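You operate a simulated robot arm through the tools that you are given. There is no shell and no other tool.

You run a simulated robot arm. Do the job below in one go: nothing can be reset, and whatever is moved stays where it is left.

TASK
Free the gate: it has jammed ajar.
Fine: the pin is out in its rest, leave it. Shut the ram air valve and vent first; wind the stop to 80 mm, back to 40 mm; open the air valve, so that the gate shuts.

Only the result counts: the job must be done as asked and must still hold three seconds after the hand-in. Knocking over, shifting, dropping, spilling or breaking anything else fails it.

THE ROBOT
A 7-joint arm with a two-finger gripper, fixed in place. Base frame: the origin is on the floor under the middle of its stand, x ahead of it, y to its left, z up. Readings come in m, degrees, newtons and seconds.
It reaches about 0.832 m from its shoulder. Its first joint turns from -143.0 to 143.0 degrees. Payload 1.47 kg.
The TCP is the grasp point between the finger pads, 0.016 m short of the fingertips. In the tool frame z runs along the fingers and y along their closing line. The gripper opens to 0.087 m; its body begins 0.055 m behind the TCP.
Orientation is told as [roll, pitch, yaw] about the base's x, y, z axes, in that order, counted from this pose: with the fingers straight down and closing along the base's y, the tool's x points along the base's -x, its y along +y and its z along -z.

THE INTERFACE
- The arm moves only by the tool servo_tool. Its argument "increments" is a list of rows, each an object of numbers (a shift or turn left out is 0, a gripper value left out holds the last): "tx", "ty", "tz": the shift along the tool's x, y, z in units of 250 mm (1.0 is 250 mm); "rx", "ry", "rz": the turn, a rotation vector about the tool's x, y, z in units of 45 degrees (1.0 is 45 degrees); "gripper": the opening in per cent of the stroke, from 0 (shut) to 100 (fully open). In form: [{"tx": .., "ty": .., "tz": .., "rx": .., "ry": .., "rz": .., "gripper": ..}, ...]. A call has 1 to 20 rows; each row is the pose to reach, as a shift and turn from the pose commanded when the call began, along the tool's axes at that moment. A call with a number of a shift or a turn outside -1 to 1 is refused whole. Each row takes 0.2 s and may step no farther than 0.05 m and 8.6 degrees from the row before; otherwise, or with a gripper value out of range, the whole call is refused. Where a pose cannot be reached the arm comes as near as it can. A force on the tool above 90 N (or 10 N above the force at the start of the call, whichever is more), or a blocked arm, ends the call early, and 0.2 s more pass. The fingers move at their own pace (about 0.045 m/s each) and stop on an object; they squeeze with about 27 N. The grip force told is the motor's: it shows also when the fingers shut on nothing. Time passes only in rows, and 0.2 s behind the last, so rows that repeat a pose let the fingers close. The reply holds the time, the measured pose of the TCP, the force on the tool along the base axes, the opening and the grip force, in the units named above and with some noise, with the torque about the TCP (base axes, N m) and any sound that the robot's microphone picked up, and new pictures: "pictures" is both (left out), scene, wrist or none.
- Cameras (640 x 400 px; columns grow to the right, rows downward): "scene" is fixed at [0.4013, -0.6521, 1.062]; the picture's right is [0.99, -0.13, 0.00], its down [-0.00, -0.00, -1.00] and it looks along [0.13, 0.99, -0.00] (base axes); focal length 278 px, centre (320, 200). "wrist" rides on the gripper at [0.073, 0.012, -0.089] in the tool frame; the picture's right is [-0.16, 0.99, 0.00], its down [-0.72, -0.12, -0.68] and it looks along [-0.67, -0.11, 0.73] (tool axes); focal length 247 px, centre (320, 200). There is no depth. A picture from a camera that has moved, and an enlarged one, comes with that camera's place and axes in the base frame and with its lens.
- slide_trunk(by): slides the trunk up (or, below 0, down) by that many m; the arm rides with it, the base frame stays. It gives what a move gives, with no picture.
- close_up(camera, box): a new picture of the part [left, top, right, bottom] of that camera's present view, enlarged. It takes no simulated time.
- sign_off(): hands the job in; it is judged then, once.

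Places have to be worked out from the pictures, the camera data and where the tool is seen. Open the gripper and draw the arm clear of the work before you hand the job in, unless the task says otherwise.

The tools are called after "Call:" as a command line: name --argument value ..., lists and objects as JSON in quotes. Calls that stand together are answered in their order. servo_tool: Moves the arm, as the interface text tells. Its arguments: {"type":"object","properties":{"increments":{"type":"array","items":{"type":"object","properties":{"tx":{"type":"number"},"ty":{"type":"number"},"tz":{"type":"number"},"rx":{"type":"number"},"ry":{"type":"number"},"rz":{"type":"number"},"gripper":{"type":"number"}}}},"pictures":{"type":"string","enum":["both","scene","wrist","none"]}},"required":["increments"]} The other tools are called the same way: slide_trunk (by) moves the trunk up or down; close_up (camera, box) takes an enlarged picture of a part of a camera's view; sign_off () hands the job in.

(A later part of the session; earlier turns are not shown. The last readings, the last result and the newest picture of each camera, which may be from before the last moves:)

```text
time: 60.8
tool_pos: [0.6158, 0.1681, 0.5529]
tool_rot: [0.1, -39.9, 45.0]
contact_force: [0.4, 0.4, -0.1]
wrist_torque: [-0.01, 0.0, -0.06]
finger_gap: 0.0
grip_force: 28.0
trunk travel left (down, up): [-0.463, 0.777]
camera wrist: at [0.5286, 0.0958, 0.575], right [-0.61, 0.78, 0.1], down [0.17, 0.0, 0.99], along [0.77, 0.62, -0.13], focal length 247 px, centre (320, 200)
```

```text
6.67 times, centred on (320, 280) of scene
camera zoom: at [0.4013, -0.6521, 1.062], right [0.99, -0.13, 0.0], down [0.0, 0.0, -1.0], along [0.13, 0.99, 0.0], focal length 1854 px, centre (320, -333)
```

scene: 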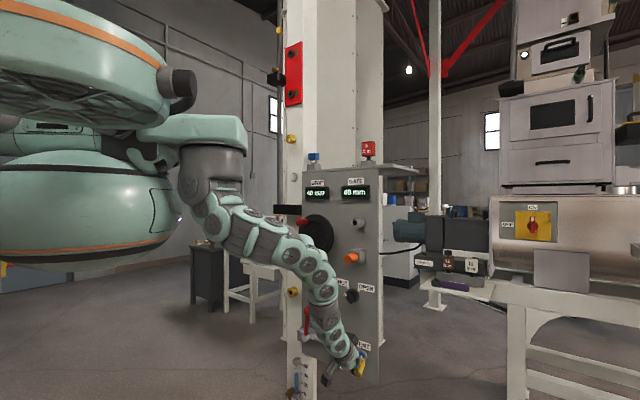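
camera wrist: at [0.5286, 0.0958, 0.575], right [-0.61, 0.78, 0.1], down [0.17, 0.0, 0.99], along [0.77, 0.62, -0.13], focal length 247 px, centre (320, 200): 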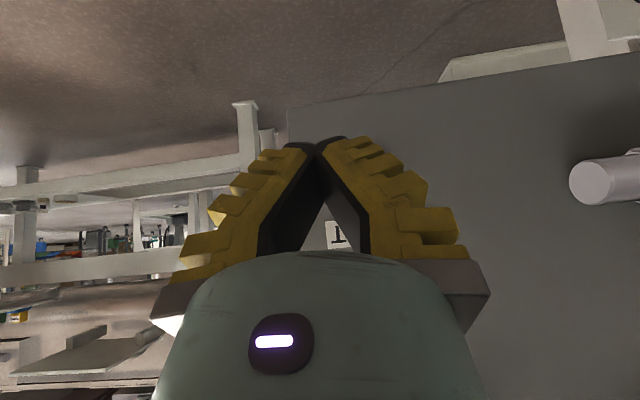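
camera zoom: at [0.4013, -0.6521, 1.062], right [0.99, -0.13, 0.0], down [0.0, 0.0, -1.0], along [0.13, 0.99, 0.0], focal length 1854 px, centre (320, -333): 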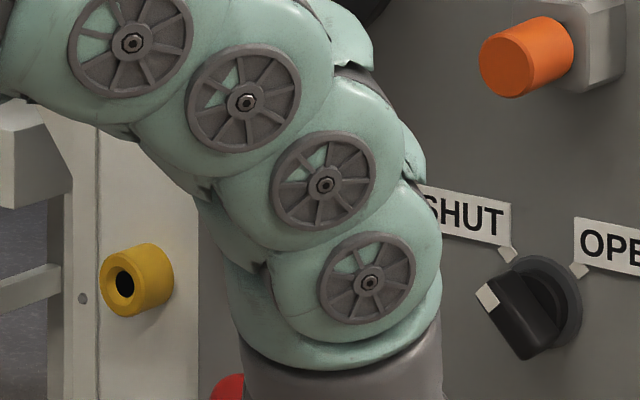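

The GATE display seems to have changed. I zoom in on the displays.

Call:
close_up --camera "scene" --box '[290, 170, 390, 240]'

```text
5.71 times, centred on (340, 205) of scene
camera zoom: at [0.4013, -0.6521, 1.062], right [0.99, -0.13, 0.0], down [0.0, 0.0, -1.0], along [0.13, 0.99, 0.0], focal length 1590 px, centre (206, 171)
```

zoom: 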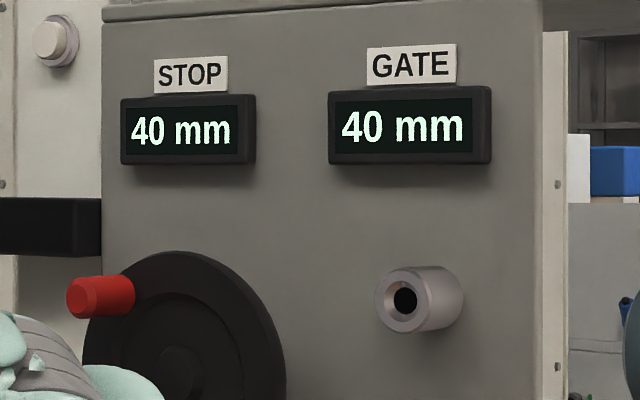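

GATE has dropped back to 40 mm, resting on the stop, so the ram is vented. Next the handwheel: I draw the hand back to v≈0.49 and then raise the trunk 40 cm.

Call:
servo_tool --increments '[{"tx": 0.083, "ty": 0.0}, {"tx": 0.166, "ty": 0.09}, {"tx": 0.25, "ty": 0.18}, {"tx": 0.332, "ty": 0.266}, {"tx": 0.332, "ty": 0.266}]' --pictures "scene"

Call:
close_up --camera "scene" --box '[280, 250, 360, 310]'

```text
time: 62.0
tool_pos: [0.5252, 0.1695, 0.501]
tool_rot: [-0.1, -40.0, 45.1]
contact_force: [0.1, 0.2, 0.3]
wrist_torque: [-0.01, -0.01, 0.01]
finger_gap: 0.0001
grip_force: 27.7
trunk travel left (down, up): [-0.463, 0.777]
```

scene: 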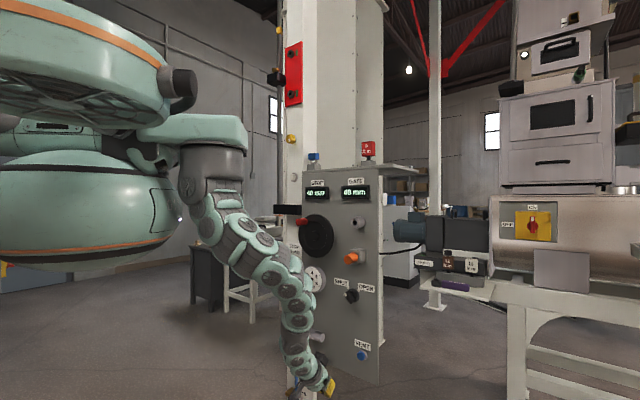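

```text
6.67 times, centred on (320, 280) of scene
camera zoom: at [0.4013, -0.6521, 1.062], right [0.99, -0.13, 0.0], down [0.0, 0.0, -1.0], along [0.13, 0.99, 0.0], focal length 1854 px, centre (320, -333)
```

zoom: 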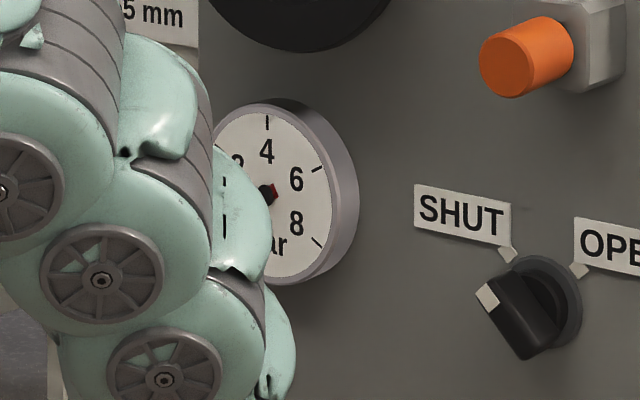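

The gauge needle has left the 4–8 range (pointing toward 0, behind the arm). Now the trunk goes up 40 cm with the hand at v≈0.49, clear of the pin and wheel.

Call:
slide_trunk --by 0.4

Call:
close_up --camera "wrist" --box '[0, 0, 640, 400]'

Call:
close_up --camera "scene" --box '[240, 140, 400, 390]'

```text
time: 65.8
tool_pos: [0.5247, 0.1687, 0.9006]
tool_rot: [0.1, -39.9, 45.0]
contact_force: [0.1, 1.4, -0.9]
wrist_torque: [0.0, -0.01, 0.04]
finger_gap: 0.0
grip_force: 28.0
trunk travel left (down, up): [-0.863, 0.377]
```

```text
1.00 times, centred on (320, 200) of wrist (not enlarged: the box is as wide or as high as the picture)
camera zoom: at [0.4377, 0.0974, 0.9218], right [-0.61, 0.78, 0.1], down [0.17, 0.0, 0.99], along [0.77, 0.62, -0.13], focal length 247 px, centre (320, 200)
```

zoom: 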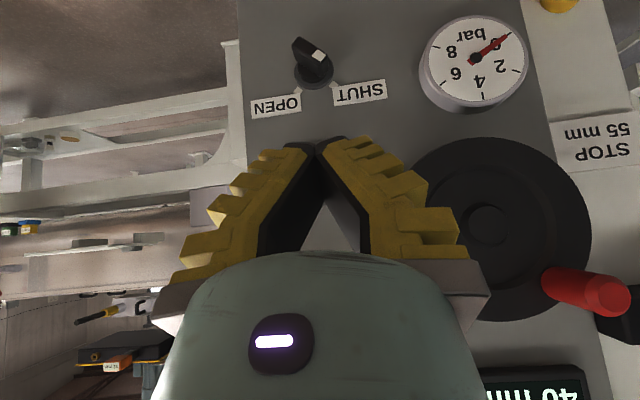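

```text
1.60 times, centred on (320, 265) of scene
camera zoom: at [0.4013, -0.6521, 1.062], right [0.99, -0.13, 0.0], down [0.0, 0.0, -1.0], along [0.13, 0.99, 0.0], focal length 445 px, centre (320, 96)
```

zoom: 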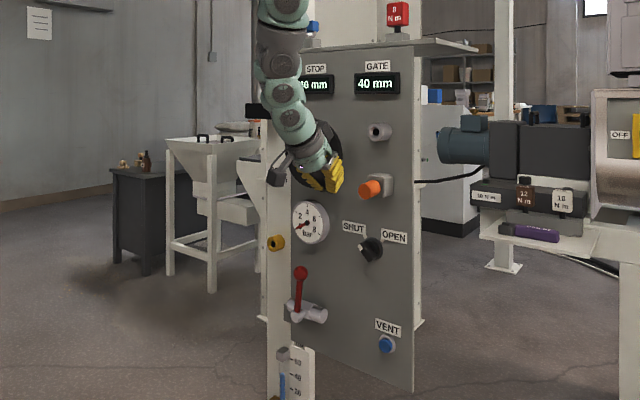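

The gauge reads 0 bar and the valve lever stands up (shut). Wheel centre works out at about u=0.117, z=0.934, with the knob (r≈0.063) at u≈0.078, z≈0.983, its end at v≈0.566. I open the fingers to ~5 cm and move in front of the knob, staying short of it.

Call:
servo_tool --increments '[{"tx": -0.062, "ty": 0.139, "tz": -0.036, "gripper": 57}, {"tx": -0.123, "ty": 0.278, "tz": -0.073}, {"tx": -0.185, "ty": 0.417, "tz": -0.109}, {"tx": -0.246, "ty": 0.556, "tz": -0.146}, {"tx": -0.308, "ty": 0.695, "tz": -0.182}, {"tx": -0.308, "ty": 0.695, "tz": -0.182}]'

```text
time: 67.2
tool_pos: [0.4286, 0.3311, 0.9687]
tool_rot: [0.2, -39.9, 44.8]
contact_force: [-0.4, 1.3, 0.0]
wrist_torque: [-0.03, 0.02, -0.04]
finger_gap: 0.055
grip_force: 4.1
out of reach, approached as far as the arm can: row 1, 2, 3, 4, 5, 6
trunk travel left (down, up): [-0.863, 0.377]
camera wrist: at [0.3414, 0.2599, 0.9907], right [-0.61, 0.78, 0.1], down [0.17, 0.0, 0.99], along [0.77, 0.62, -0.13], focal length 247 px, centre (320, 200)
```

scene: 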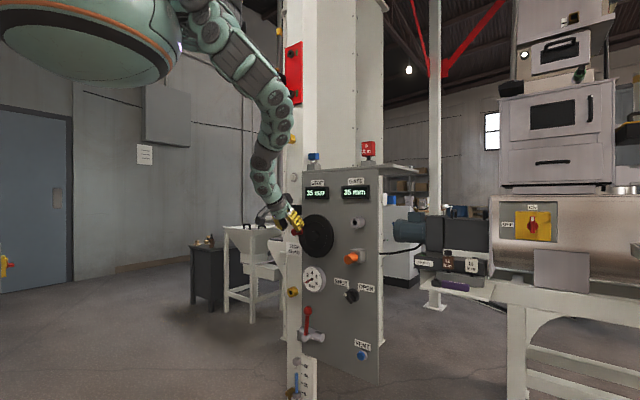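
wrist: 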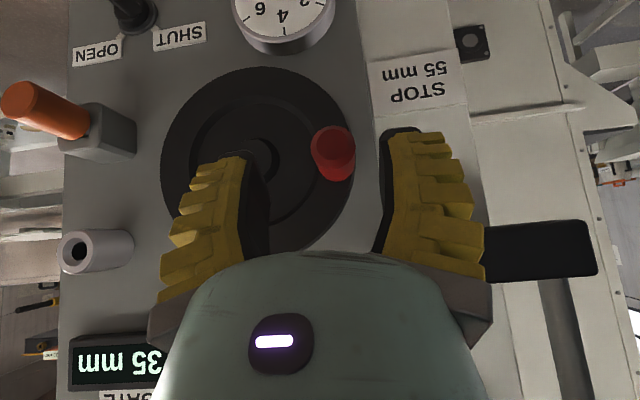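

Unplanned but informative: the hand came in further than intended and nudged the knob, and STOP and GATE now both read 35 mm (wheel turned ~40° counter‑clockwise). So clockwise raises the stop, about 40 mm per turn. The knob now sits between the fingers at about u=0.063, z=0.944; I move in so it lies between the pads.

Call:
servo_tool --increments '[{"tx": -0.015, "ty": 0.006, "tz": 0.045}, {"tx": -0.03, "ty": 0.012, "tz": 0.09}, {"tx": -0.046, "ty": 0.018, "tz": 0.136}, {"tx": -0.061, "ty": 0.024, "tz": 0.182}, {"tx": -0.061, "ty": 0.024, "tz": 0.182}]'

Call:
close_up --camera "scene" --box '[250, 160, 390, 270]'

```text
time: 68.4
tool_pos: [0.4528, 0.3657, 0.944]
tool_rot: [0.0, -40.0, 45.1]
contact_force: [-0.1, 0.6, -0.1]
wrist_torque: [-0.01, -0.04, -0.01]
finger_gap: 0.0548
grip_force: 3.9
trunk travel left (down, up): [-0.863, 0.377]
camera wrist: at [0.3667, 0.2931, 0.9659], right [-0.62, 0.78, 0.1], down [0.17, 0.0, 0.99], along [0.77, 0.62, -0.13], focal length 247 px, centre (320, 200)
```

scene: 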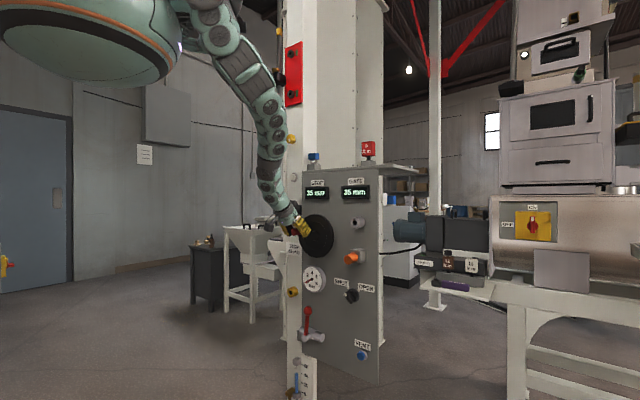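
wrist: 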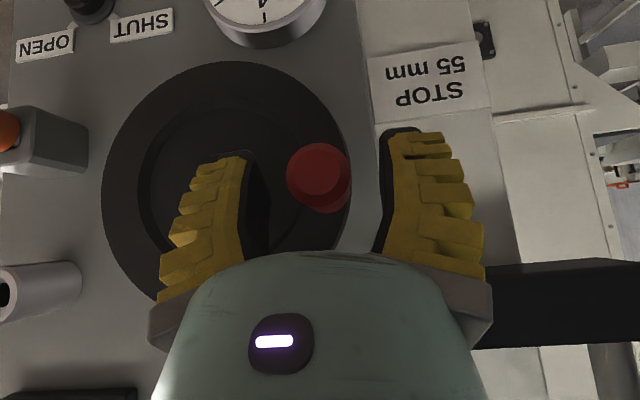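

```text
3.64 times, centred on (320, 215) of scene
camera zoom: at [0.4013, -0.6521, 1.062], right [0.99, -0.13, 0.0], down [0.0, 0.0, -1.0], along [0.13, 0.99, 0.0], focal length 1012 px, centre (320, 146)
```

zoom: 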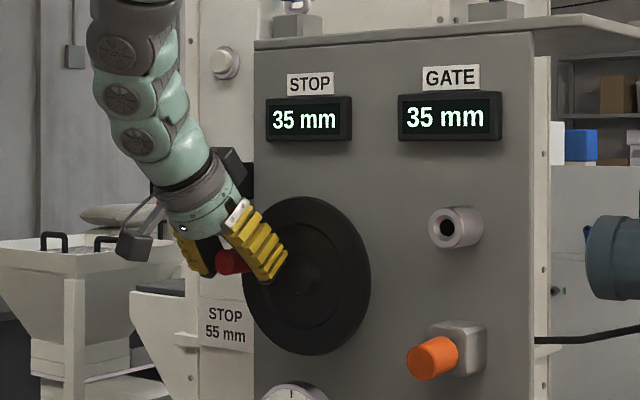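

Both displays are visible in the scene picture and the knob lies between the pads (u≈0.063, z≈0.942). I close the gripper on the knob.

Call:
servo_tool --increments '[{"gripper": 0}, {"gripper": 0}, {"gripper": 0}, {"gripper": 0}, {"gripper": 0}]'

Call:
close_up --camera "scene" --box '[250, 160, 390, 270]'

```text
time: 69.6
tool_pos: [0.4521, 0.3656, 0.9432]
tool_rot: [0.2, -40.0, 45.0]
contact_force: [-7.0, -1.1, 5.2]
wrist_torque: [-0.2, -0.2, 0.23]
finger_gap: 0.0184
grip_force: 30.0
trunk travel left (down, up): [-0.863, 0.377]
camera wrist: at [0.365, 0.2933, 0.9657], right [-0.62, 0.78, 0.1], down [0.17, 0.0, 0.99], along [0.77, 0.62, -0.13], focal length 247 px, centre (320, 200)
```

scene: 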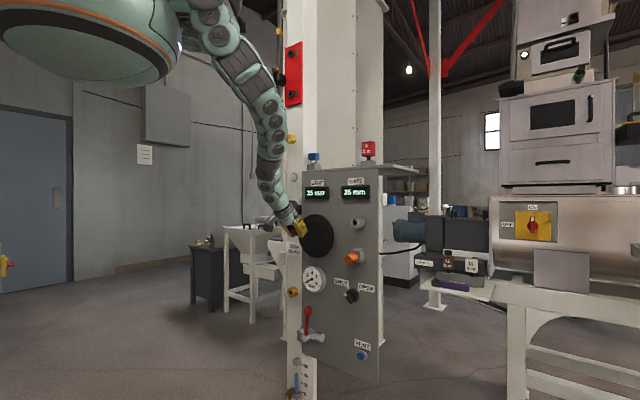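
wrist: 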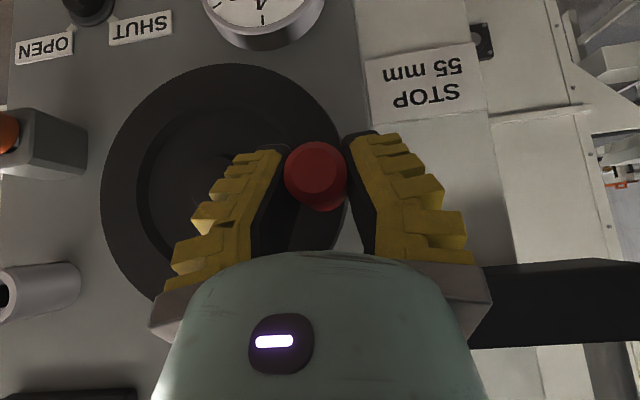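

```text
3.64 times, centred on (320, 215) of scene
camera zoom: at [0.4013, -0.6521, 1.062], right [0.99, -0.13, 0.0], down [0.0, 0.0, -1.0], along [0.13, 0.99, 0.0], focal length 1012 px, centre (320, 146)
```

zoom: 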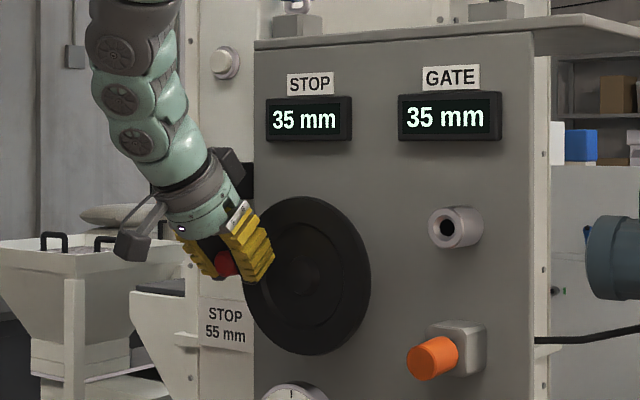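

The knob is gripped (tip gap 18 mm, 30 N). I crank a first 30° clockwise along the circle and check force and display.

Call:
servo_tool --increments '[{"tx": -0.014, "ty": -0.005, "tz": -0.0165}, {"tx": -0.028, "ty": -0.0116, "tz": -0.0334}, {"tx": -0.041, "ty": -0.02, "tz": -0.049}, {"tx": -0.0542, "ty": -0.0308, "tz": -0.0647}, {"tx": -0.066, "ty": -0.043, "tz": -0.079}, {"tx": -0.0779, "ty": -0.0564, "tz": -0.0928}]'

Call:
close_up --camera "scene" --box '[250, 160, 390, 270]'

```text
time: 71.0
tool_pos: [0.4612, 0.3579, 0.9749]
tool_rot: [0.3, -40.0, 45.0]
contact_force: [-10.3, 13.7, 8.2]
wrist_torque: [0.34, 0.19, 0.16]
finger_gap: 0.0181
grip_force: 29.4
trunk travel left (down, up): [-0.863, 0.377]
camera wrist: at [0.3741, 0.2848, 0.997], right [-0.62, 0.78, 0.11], down [0.17, 0.0, 0.99], along [0.77, 0.63, -0.13], focal length 247 px, centre (320, 200)
```

scene: 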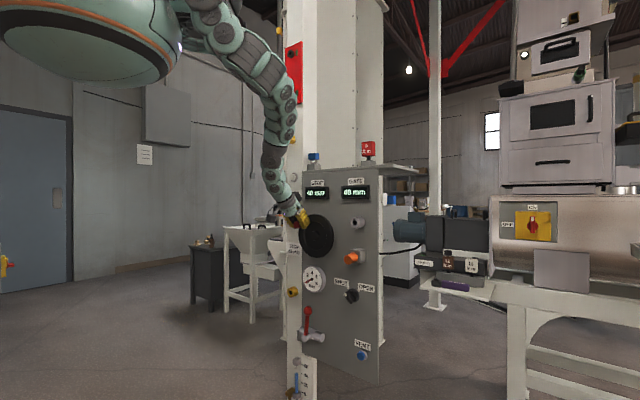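
wrist: 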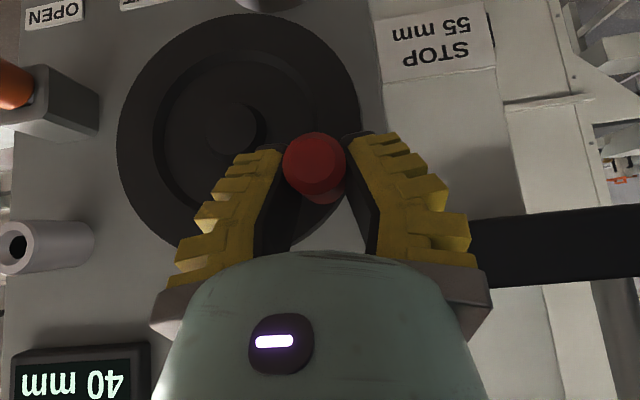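

```text
3.64 times, centred on (320, 215) of scene
camera zoom: at [0.4013, -0.6521, 1.062], right [0.99, -0.13, 0.0], down [0.0, 0.0, -1.0], along [0.13, 0.99, 0.0], focal length 1012 px, centre (320, 146)
```

zoom: 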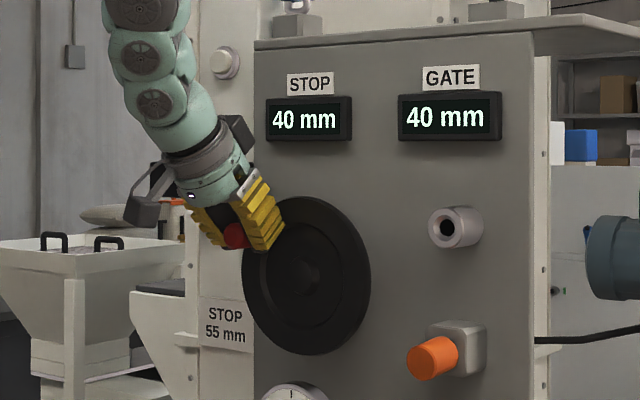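

STOP and GATE read 40 again. The tool is pulled about 18 N outward, so my circle is ~3 mm too tight; I correct the path (centre u=0.1245, z=0.935, r=0.065) and crank on over the top to ~85°.

Call:
servo_tool --increments '[{"tx": -0.0193, "ty": -0.0128, "tz": -0.023}, {"tx": -0.0285, "ty": -0.03, "tz": -0.034}, {"tx": -0.0378, "ty": -0.0476, "tz": -0.045}, {"tx": -0.045, "ty": -0.067, "tz": -0.054}, {"tx": -0.0524, "ty": -0.0868, "tz": -0.0625}, {"tx": -0.0575, "ty": -0.108, "tz": -0.0685}, {"tx": -0.0625, "ty": -0.1296, "tz": -0.0745}, {"tx": -0.065, "ty": -0.152, "tz": -0.0776}, {"tx": -0.0676, "ty": -0.174, "tz": -0.0806}, {"tx": -0.0676, "ty": -0.197, "tz": -0.0806}, {"tx": -0.0676, "ty": -0.2196, "tz": -0.0806}]'

Call:
close_up --camera "scene" --box '[250, 160, 390, 270]'

```text
time: 73.4
tool_pos: [0.5, 0.321, 0.9846]
tool_rot: [0.4, -39.4, 44.8]
contact_force: [-16.0, -4.1, -21.4]
wrist_torque: [-0.14, 0.71, -0.02]
finger_gap: 0.0172
grip_force: 29.9
out of reach, approached as far as the arm can: row 5, 6, 7, 8, 9, 10, 11
trunk travel left (down, up): [-0.863, 0.377]
camera wrist: at [0.4135, 0.2494, 1.0078], right [-0.61, 0.78, 0.1], down [0.18, 0.01, 0.98], along [0.77, 0.62, -0.14], focal length 247 px, centre (320, 200)
```

scene: 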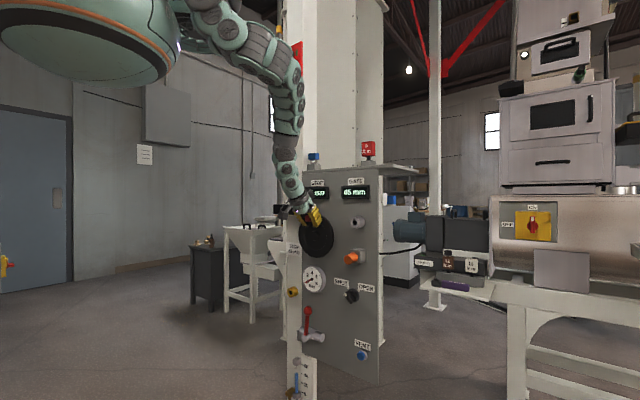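
wrist: 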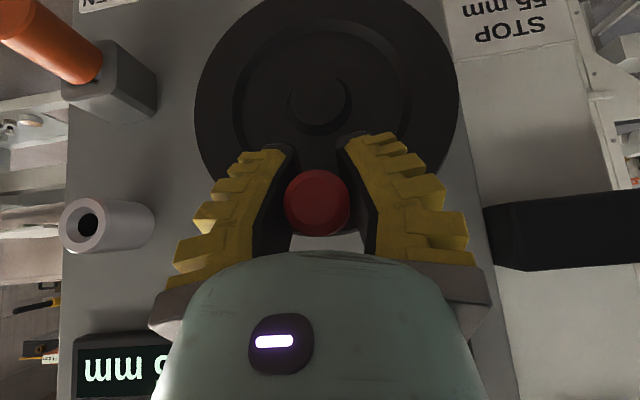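

```text
3.64 times, centred on (320, 215) of scene
camera zoom: at [0.4013, -0.6521, 1.062], right [0.99, -0.13, 0.0], down [0.0, 0.0, -1.0], along [0.13, 0.99, 0.0], focal length 1012 px, centre (320, 146)
```

zoom: 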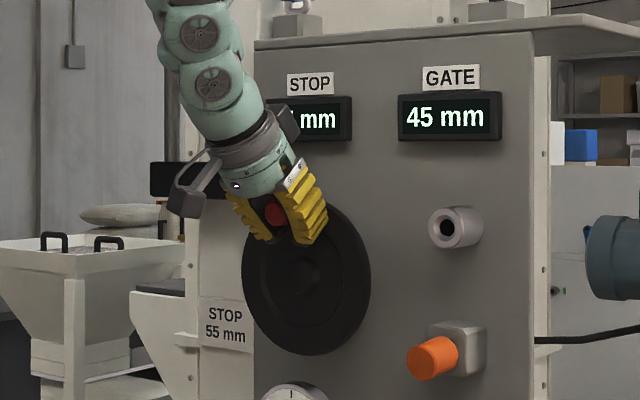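

The hand can't get high enough at the top with this trunk height (knob has slid up between the fingers), though GATE shows 45 mm: 5 mm per ~45° seems right. I raise the trunk 1.5 cm to follow the knob.

Call:
slide_trunk --by 0.015

Call:
close_up --camera "wrist" --box '[160, 0, 480, 300]'

Call:
close_up --camera "scene" --box '[250, 160, 390, 270]'

```text
time: 74.0
tool_pos: [0.5028, 0.3199, 1.0011]
tool_rot: [0.1, -39.5, 44.8]
contact_force: [-14.6, -15.9, -22.5]
wrist_torque: [-0.14, -0.01, 0.03]
finger_gap: 0.0164
grip_force: 30.0
trunk travel left (down, up): [-0.878, 0.362]
```

```text
1.33 times, centred on (320, 150) of wrist
camera zoom: at [0.4144, 0.248, 1.0235], right [-0.61, 0.78, 0.1], down [0.17, 0.01, 0.98], along [0.77, 0.62, -0.14], focal length 329 px, centre (320, 267)
```

zoom: 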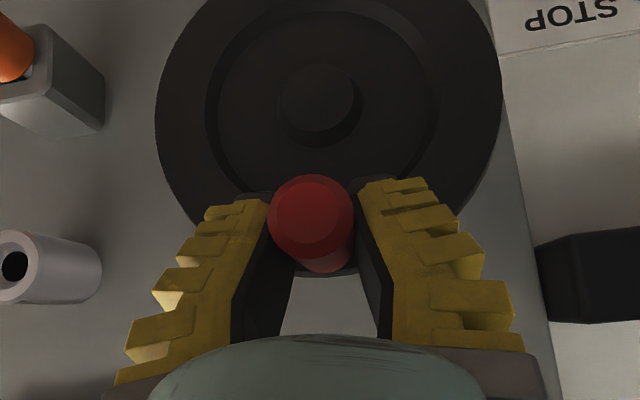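

```text
3.64 times, centred on (320, 215) of scene
camera zoom: at [0.4013, -0.6521, 1.062], right [0.99, -0.13, 0.0], down [0.0, 0.0, -1.0], along [0.13, 0.99, 0.0], focal length 1012 px, centre (320, 146)
```

zoom: 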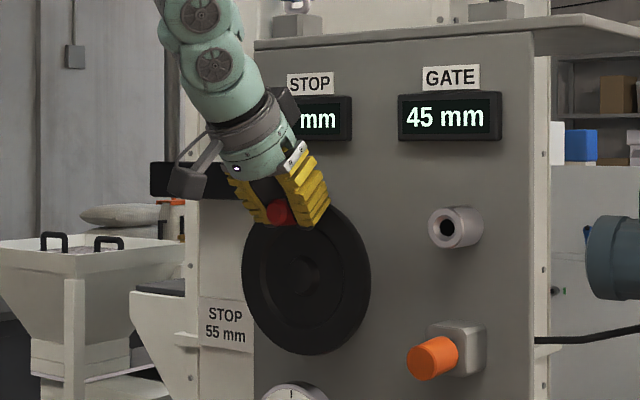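

The knob is back at the tips (u≈0.1295, z≈0.9955), GATE 45. I ease 4 mm off the wheel face and crank on clockwise, right and down to about 40°.

Call:
servo_tool --increments '[{"tx": 0.0123, "ty": -0.008, "tz": -0.0103}, {"tx": 0.0151, "ty": -0.0312, "tz": -0.0069}, {"tx": 0.019, "ty": -0.053, "tz": -0.0025}, {"tx": 0.0226, "ty": -0.0748, "tz": 0.002}, {"tx": 0.0287, "ty": -0.095, "tz": 0.0092}, {"tx": 0.0347, "ty": -0.1156, "tz": 0.0164}, {"tx": 0.043, "ty": -0.134, "tz": 0.0264}, {"tx": 0.0514, "ty": -0.1524, "tz": 0.0363}, {"tx": 0.0615, "ty": -0.168, "tz": 0.0484}, {"tx": 0.0717, "ty": -0.184, "tz": 0.0605}]'

Call:
close_up --camera "scene" --box '[250, 160, 390, 270]'

```text
time: 76.2
tool_pos: [0.5343, 0.288, 0.9801]
tool_rot: [0.1, -39.9, 45.0]
contact_force: [-12.2, -4.2, 2.1]
wrist_torque: [0.28, 0.2, 0.16]
finger_gap: 0.0164
grip_force: 30.0
trunk travel left (down, up): [-0.878, 0.362]
camera wrist: at [0.4462, 0.2166, 1.002], right [-0.61, 0.78, 0.1], down [0.17, 0.0, 0.99], along [0.77, 0.62, -0.13], focal length 247 px, centre (320, 200)
```

scene: 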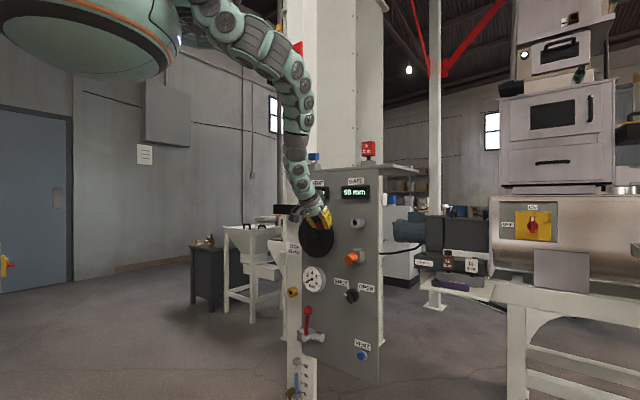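
wrist: 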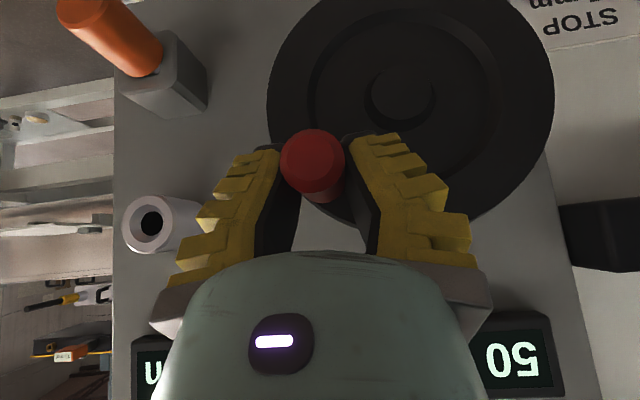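

```text
3.64 times, centred on (320, 215) of scene
camera zoom: at [0.4013, -0.6521, 1.062], right [0.99, -0.13, 0.0], down [0.0, 0.0, -1.0], along [0.13, 0.99, 0.0], focal length 1012 px, centre (320, 146)
```

zoom: 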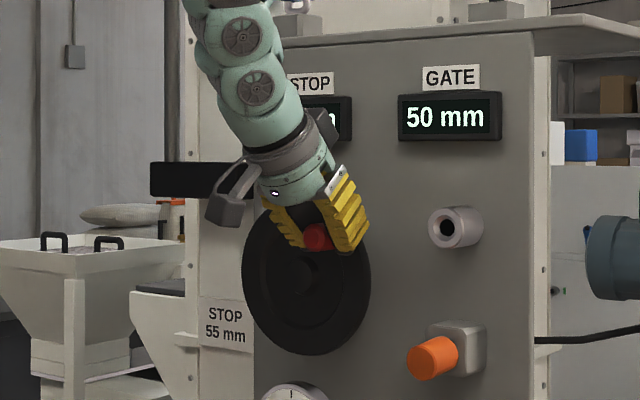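

STOP and GATE both show 50 at about 41°: 40 mm per turn. A circle fit through the four knob sightings gives centre (0.1258, 0.932), r=0.0635. I continue down to ~15° with the arm, then use the trunk for the vertical stretch.

Call:
servo_tool --increments '[{"tx": 0.0215, "ty": -0.009, "tz": 0.001}, {"tx": 0.0308, "ty": -0.0184, "tz": 0.0118}, {"tx": 0.044, "ty": -0.028, "tz": 0.027}, {"tx": 0.0568, "ty": -0.0372, "tz": 0.0427}, {"tx": 0.0704, "ty": -0.0436, "tz": 0.0589}]' --pictures "wrist"

Call:
slide_trunk --by -0.033

Call:
close_up --camera "scene" --box '[250, 160, 390, 270]'

Call:
close_up --camera "wrist" --box '[0, 0, 640, 400]'

```text
time: 77.5
tool_pos: [0.5422, 0.2799, 0.9597]
tool_rot: [0.0, -40.2, 45.0]
contact_force: [0.0, 4.8, 5.0]
wrist_torque: [0.55, -0.01, 0.09]
finger_gap: 0.0186
grip_force: 29.9
trunk travel left (down, up): [-0.878, 0.362]
camera wrist: at [0.4541, 0.2079, 0.981], right [-0.61, 0.78, 0.1], down [0.16, 0.0, 0.99], along [0.77, 0.62, -0.13], focal length 247 px, centre (320, 200)
```

wrist: 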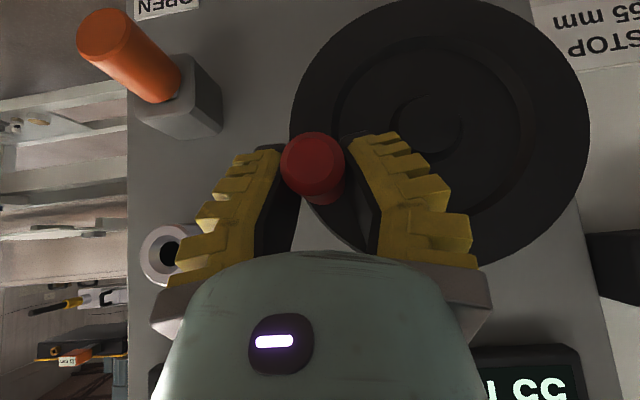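

```text
time: 78.2
tool_pos: [0.5442, 0.2767, 0.9278]
tool_rot: [-0.3, -40.1, 45.1]
contact_force: [13.0, -3.5, -1.0]
wrist_torque: [0.33, -0.25, 0.41]
finger_gap: 0.02
grip_force: 30.1
trunk travel left (down, up): [-0.845, 0.395]
```

```text
3.64 times, centred on (320, 215) of scene
camera zoom: at [0.4013, -0.6521, 1.062], right [0.99, -0.13, 0.0], down [0.0, 0.0, -1.0], along [0.13, 0.99, 0.0], focal length 1012 px, centre (320, 146)
```

zoom: 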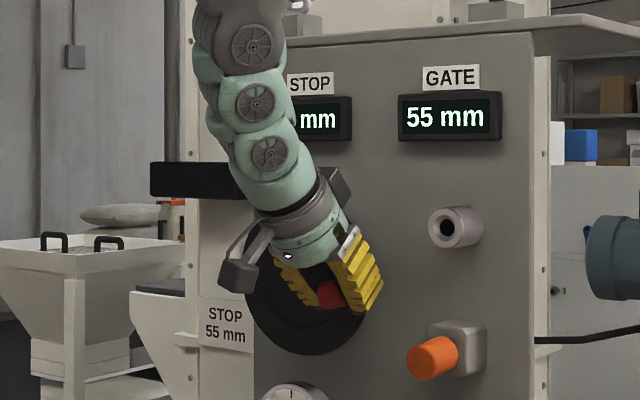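

```text
1.00 times, centred on (320, 200) of wrist (not enlarged: the box is as wide or as high as the picture)
camera zoom: at [0.4564, 0.2053, 0.948], right [-0.61, 0.78, 0.1], down [0.16, 0.0, 0.99], along [0.77, 0.62, -0.13], focal length 247 px, centre (320, 200)
```

zoom: 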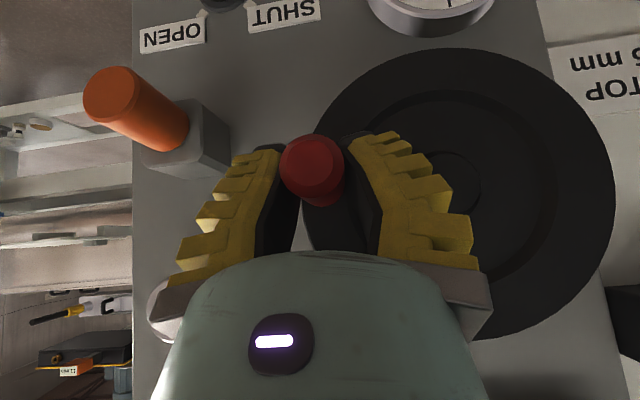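

That worked: GATE 55, grip holding. I continue clockwise down the right side to about −70°.

Call:
servo_tool --increments '[{"tx": 0.0196, "ty": 0.0088, "tz": 0.011}, {"tx": 0.0331, "ty": 0.0176, "tz": 0.0271}, {"tx": 0.046, "ty": 0.027, "tz": 0.0424}, {"tx": 0.0588, "ty": 0.0364, "tz": 0.0577}, {"tx": 0.0705, "ty": 0.049, "tz": 0.0717}, {"tx": 0.0822, "ty": 0.062, "tz": 0.0856}, {"tx": 0.0922, "ty": 0.0776, "tz": 0.0975}, {"tx": 0.1023, "ty": 0.0932, "tz": 0.1095}, {"tx": 0.1105, "ty": 0.111, "tz": 0.119}, {"tx": 0.1187, "ty": 0.1292, "tz": 0.1291}, {"tx": 0.1247, "ty": 0.149, "tz": 0.136}, {"tx": 0.1308, "ty": 0.1696, "tz": 0.1435}]' --pictures "wrist"

Call:
close_up --camera "scene" --box '[250, 160, 390, 270]'

```text
time: 80.8
tool_pos: [0.507, 0.3081, 0.8761]
tool_rot: [0.2, -39.8, 45.2]
contact_force: [-8.4, -8.0, 10.7]
wrist_torque: [-0.14, 0.34, -0.04]
finger_gap: 0.0208
grip_force: 30.0
trunk travel left (down, up): [-0.845, 0.395]
camera wrist: at [0.42, 0.2349, 0.8988], right [-0.62, 0.78, 0.1], down [0.17, 0.0, 0.99], along [0.77, 0.62, -0.13], focal length 247 px, centre (320, 200)
```

wrist: 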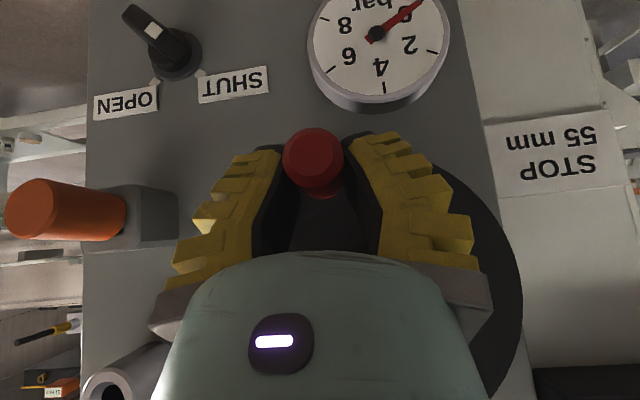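

```text
3.64 times, centred on (320, 215) of scene
camera zoom: at [0.4013, -0.6521, 1.062], right [0.99, -0.13, 0.0], down [0.0, 0.0, -1.0], along [0.13, 0.99, 0.0], focal length 1012 px, centre (320, 146)
```

zoom: 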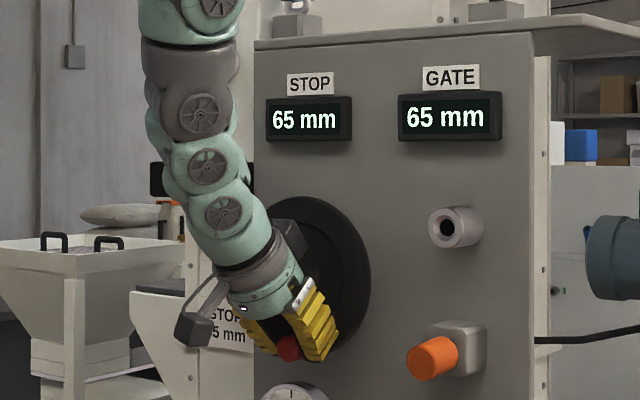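

STOP and GATE both read 65 mm. I continue around the bottom and up the left side to about −145°.

Call:
servo_tool --increments '[{"tx": 0.0015, "ty": 0.027, "tz": -0.0106}, {"tx": 0.0015, "ty": 0.0536, "tz": -0.0106}, {"tx": 0.0015, "ty": 0.0756, "tz": -0.0106}, {"tx": 0.0015, "ty": 0.0976, "tz": -0.0106}, {"tx": -0.001, "ty": 0.1194, "tz": -0.0136}, {"tx": -0.0037, "ty": 0.1412, "tz": -0.0167}, {"tx": -0.0085, "ty": 0.162, "tz": -0.0224}, {"tx": -0.0132, "ty": 0.1828, "tz": -0.0281}, {"tx": -0.0204, "ty": 0.202, "tz": -0.0366}, {"tx": -0.0276, "ty": 0.2212, "tz": -0.0452}, {"tx": -0.0367, "ty": 0.2382, "tz": -0.0561}, {"tx": -0.0458, "ty": 0.2552, "tz": -0.067}, {"tx": -0.0568, "ty": 0.2694, "tz": -0.08}, {"tx": -0.0677, "ty": 0.2836, "tz": -0.093}]' --pictures "wrist"

Call:
close_up --camera "scene" --box '[250, 160, 390, 270]'

```text
time: 83.8
tool_pos: [0.459, 0.3537, 0.9069]
tool_rot: [-0.3, -39.9, 45.2]
contact_force: [8.7, -14.9, 10.7]
wrist_torque: [-0.27, 0.02, 0.07]
finger_gap: 0.0124
grip_force: 29.7
trunk travel left (down, up): [-0.845, 0.395]
camera wrist: at [0.3727, 0.2821, 0.9281], right [-0.61, 0.78, 0.1], down [0.16, 0.0, 0.99], along [0.77, 0.62, -0.13], focal length 247 px, centre (320, 200)
```

wrist: 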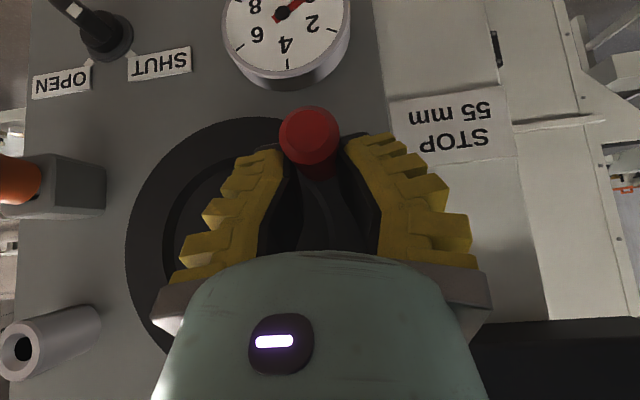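

```text
3.64 times, centred on (320, 215) of scene
camera zoom: at [0.4013, -0.6521, 1.062], right [0.99, -0.13, 0.0], down [0.0, 0.0, -1.0], along [0.13, 0.99, 0.0], focal length 1012 px, centre (320, 146)
```

zoom: 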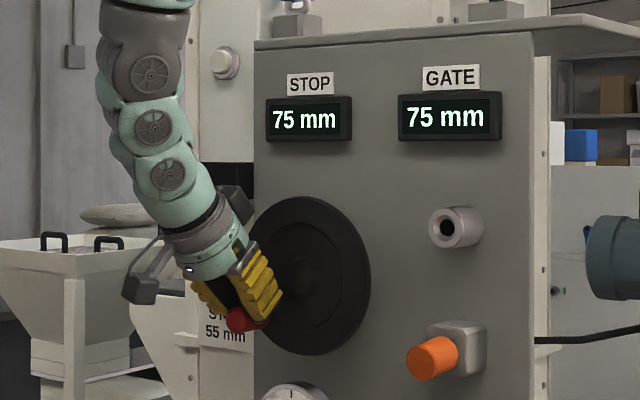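

STOP and GATE read 75, but the knob has crept to the very tips (offset ~2 cm). I open, re-seat the hand lower over the knob (u≈0.077, z≈0.888), and check before gripping again.

Call:
servo_tool --increments '[{"gripper": 57}, {"gripper": 57}, {"gripper": 57}, {"tx": 0.012, "ty": -0.007, "tz": 0.02}, {"tx": 0.0314, "ty": -0.014, "tz": 0.05}, {"tx": 0.0314, "ty": -0.014, "tz": 0.05}]'

Call:
close_up --camera "scene" --box '[250, 160, 390, 270]'

```text
time: 85.2
tool_pos: [0.4612, 0.3559, 0.8917]
tool_rot: [0.0, -39.9, 45.1]
contact_force: [-0.4, -0.6, 0.4]
wrist_torque: [-0.02, -0.02, -0.02]
finger_gap: 0.0549
grip_force: 3.7
trunk travel left (down, up): [-0.845, 0.395]
camera wrist: at [0.3734, 0.2832, 0.9127], right [-0.61, 0.78, 0.1], down [0.17, 0.0, 0.99], along [0.77, 0.62, -0.13], focal length 247 px, centre (320, 200)
```

scene: 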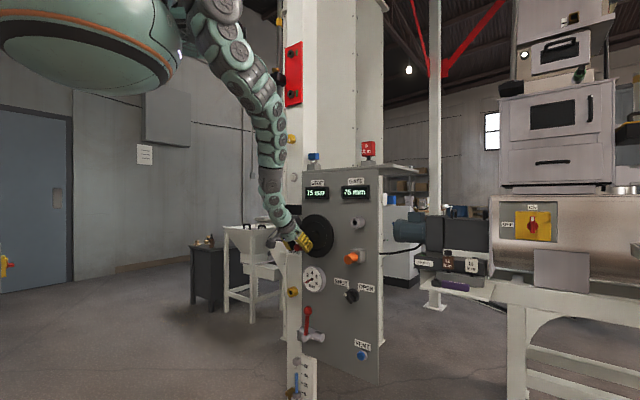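
wrist: 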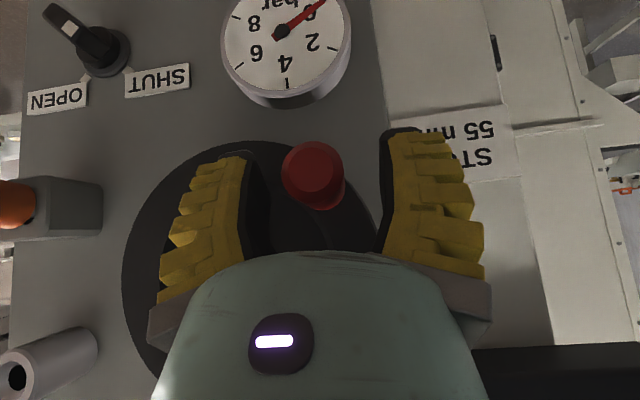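

```text
3.64 times, centred on (320, 215) of scene
camera zoom: at [0.4013, -0.6521, 1.062], right [0.99, -0.13, 0.0], down [0.0, 0.0, -1.0], along [0.13, 0.99, 0.0], focal length 1012 px, centre (320, 146)
```

zoom: 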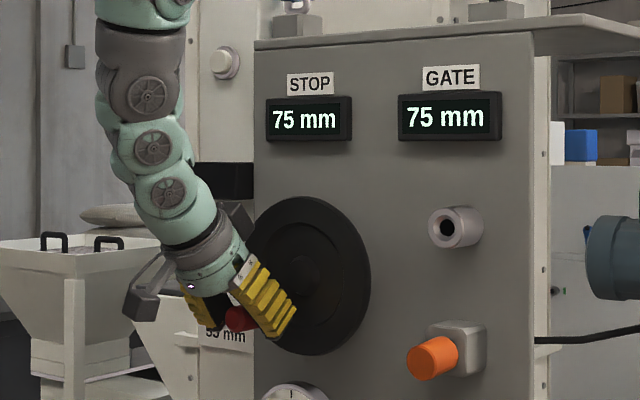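

The wheel held its place. I seat the hand a little lower still (so the knob sits deeper between the pads) and close.

Call:
servo_tool --increments '[{"tx": 0.012, "ty": -0.004, "tz": 0.014}, {"tx": 0.0231, "ty": -0.008, "tz": 0.0276}, {"tx": 0.0231, "ty": -0.008, "tz": 0.0276, "gripper": 0}, {"tx": 0.0231, "ty": -0.008, "tz": 0.0276, "gripper": 0}, {"tx": 0.0231, "ty": -0.008, "tz": 0.0276, "gripper": 0}, {"tx": 0.0231, "ty": -0.008, "tz": 0.0276, "gripper": 0}, {"tx": 0.0231, "ty": -0.008, "tz": 0.0276, "gripper": 0}]' --pictures "wrist"

```text
time: 86.8
tool_pos: [0.4616, 0.3547, 0.8819]
tool_rot: [0.1, -39.9, 45.1]
contact_force: [-1.7, 0.8, 0.2]
wrist_torque: [-0.35, 0.23, -0.1]
finger_gap: 0.0217
grip_force: 30.1
trunk travel left (down, up): [-0.845, 0.395]
camera wrist: at [0.3741, 0.2819, 0.9037], right [-0.61, 0.78, 0.1], down [0.17, 0.0, 0.99], along [0.77, 0.62, -0.13], focal length 247 px, centre (320, 200)
```

wrist: 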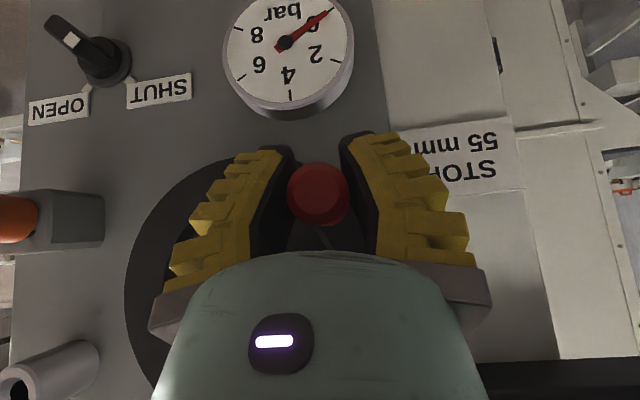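

Firm grip (gap 22 mm), knob deeper between the pads. I crank up the left side to about −187° and check for 80 mm.

Call:
servo_tool --increments '[{"tx": -0.011, "ty": 0.014, "tz": -0.0135}, {"tx": -0.0229, "ty": 0.0276, "tz": -0.0273}, {"tx": -0.0355, "ty": 0.0385, "tz": -0.0424}, {"tx": -0.0483, "ty": 0.0488, "tz": -0.0576}, {"tx": -0.062, "ty": 0.056, "tz": -0.074}, {"tx": -0.0758, "ty": 0.0624, "tz": -0.0904}, {"tx": -0.09, "ty": 0.066, "tz": -0.1074}, {"tx": -0.1044, "ty": 0.0688, "tz": -0.1244}, {"tx": -0.119, "ty": 0.0685, "tz": -0.142}, {"tx": -0.1334, "ty": 0.0672, "tz": -0.159}]' --pictures "wrist"

Call:
close_up --camera "scene" --box '[250, 160, 390, 270]'

```text
time: 89.0
tool_pos: [0.4558, 0.3596, 0.9348]
tool_rot: [-0.3, -39.8, 44.8]
contact_force: [23.0, -11.9, -17.5]
wrist_torque: [0.42, 0.76, 0.33]
finger_gap: 0.0034
grip_force: 29.9
trunk travel left (down, up): [-0.845, 0.395]
camera wrist: at [0.3673, 0.2884, 0.9566], right [-0.61, 0.79, 0.1], down [0.16, 0.01, 0.99], along [0.78, 0.61, -0.13], focal length 247 px, centre (320, 200)
```

wrist: 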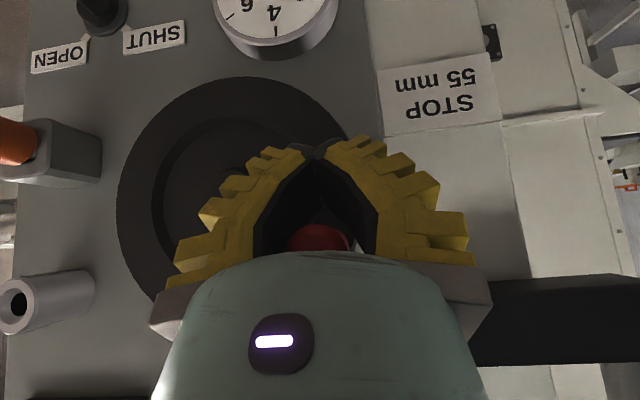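

```text
3.64 times, centred on (320, 215) of scene
camera zoom: at [0.4013, -0.6521, 1.062], right [0.99, -0.13, 0.0], down [0.0, 0.0, -1.0], along [0.13, 0.99, 0.0], focal length 1012 px, centre (320, 146)
```

zoom: 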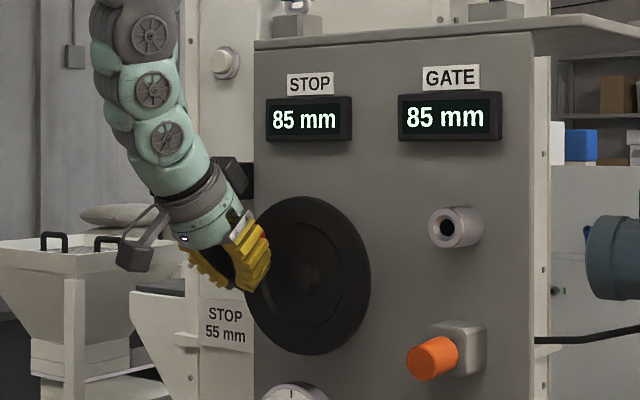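

STOP and GATE now read 85 — the knob squeezed toward the palm and ran slightly past 80; it has been wound past 80 and will come back through it. I release, lift via the trunk 2 cm to re-seat on the knob (now ~154°, u≈0.069, z≈0.960).

Call:
servo_tool --increments '[{"gripper": 57}, {"gripper": 57}, {"gripper": 57}, {"gripper": 57}]' --pictures "none"

Call:
slide_trunk --by 0.022

Call:
close_up --camera "wrist" --box '[0, 0, 640, 400]'

Call:
close_up --camera "scene" --box '[250, 160, 390, 270]'

```text
time: 90.0
tool_pos: [0.4487, 0.3657, 0.935]
tool_rot: [0.1, -40.0, 45.1]
contact_force: [0.5, 0.7, -0.3]
wrist_torque: [0.0, 0.0, -0.02]
finger_gap: 0.0548
grip_force: 4.0
trunk travel left (down, up): [-0.845, 0.395]
```

```text
time: 90.7
tool_pos: [0.4499, 0.3652, 0.9574]
tool_rot: [0.1, -39.9, 45.1]
contact_force: [0.1, -0.3, -0.5]
wrist_torque: [0.0, -0.01, 0.0]
finger_gap: 0.0548
grip_force: 3.7
trunk travel left (down, up): [-0.867, 0.373]
```

```text
1.00 times, centred on (320, 200) of wrist (not enlarged: the box is as wide or as high as the picture)
camera zoom: at [0.3625, 0.293, 0.979], right [-0.61, 0.78, 0.1], down [0.17, 0.0, 0.99], along [0.77, 0.62, -0.13], focal length 247 px, centre (320, 200)
```

zoom: 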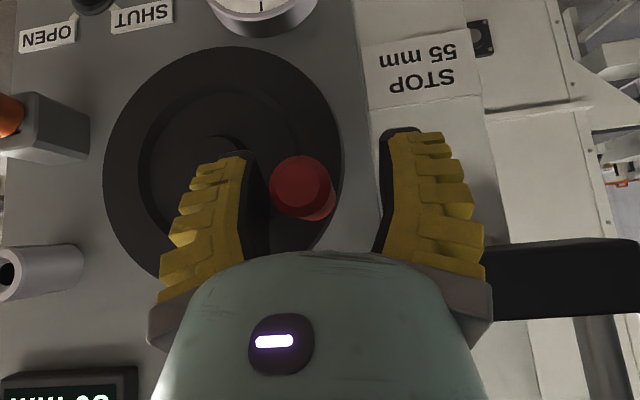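

```text
3.64 times, centred on (320, 215) of scene
camera zoom: at [0.4013, -0.6521, 1.062], right [0.99, -0.13, 0.0], down [0.0, 0.0, -1.0], along [0.13, 0.99, 0.0], focal length 1012 px, centre (320, 146)
```

zoom: 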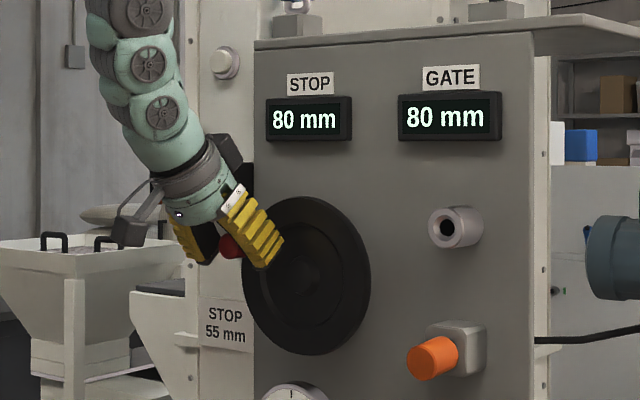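

Display now shows STOP 80 / GATE 80 — the 80 mm position is reached. Next I centre on the knob (u≈0.0686, z≈0.959) and close again to wind back.

Call:
servo_tool --increments '[{"tx": -0.006, "ty": -0.018, "tz": -0.007}, {"tx": -0.0116, "ty": -0.0348, "tz": -0.0138}, {"tx": -0.0116, "ty": -0.0348, "tz": -0.0138, "gripper": 0}, {"tx": -0.0116, "ty": -0.0348, "tz": -0.0138, "gripper": 0}, {"tx": -0.0116, "ty": -0.0348, "tz": -0.0138, "gripper": 0}, {"tx": -0.0116, "ty": -0.0348, "tz": -0.0138, "gripper": 0}, {"tx": -0.0116, "ty": -0.0348, "tz": -0.0138, "gripper": 0}]' --pictures "wrist"

Call:
close_up --camera "scene" --box '[250, 160, 390, 270]'

```text
time: 92.3
tool_pos: [0.4546, 0.3598, 0.961]
tool_rot: [0.1, -39.9, 45.1]
contact_force: [-7.8, 0.0, 5.7]
wrist_torque: [0.25, -0.41, 0.1]
finger_gap: 0.0188
grip_force: 29.9
trunk travel left (down, up): [-0.867, 0.373]
camera wrist: at [0.3674, 0.2879, 0.9834], right [-0.62, 0.78, 0.1], down [0.17, 0.0, 0.99], along [0.77, 0.62, -0.13], focal length 247 px, centre (320, 200)
```

wrist: 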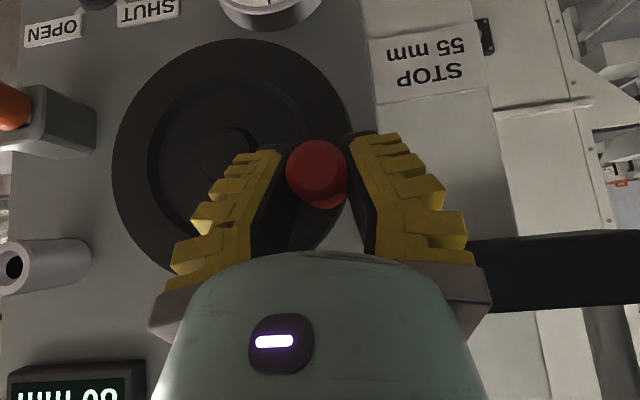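

```text
3.64 times, centred on (320, 215) of scene
camera zoom: at [0.4013, -0.6521, 1.062], right [0.99, -0.13, 0.0], down [0.0, 0.0, -1.0], along [0.13, 0.99, 0.0], focal length 1012 px, centre (320, 146)
```

zoom: 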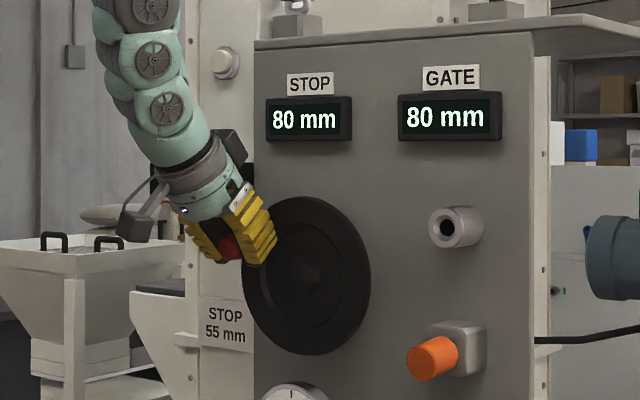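

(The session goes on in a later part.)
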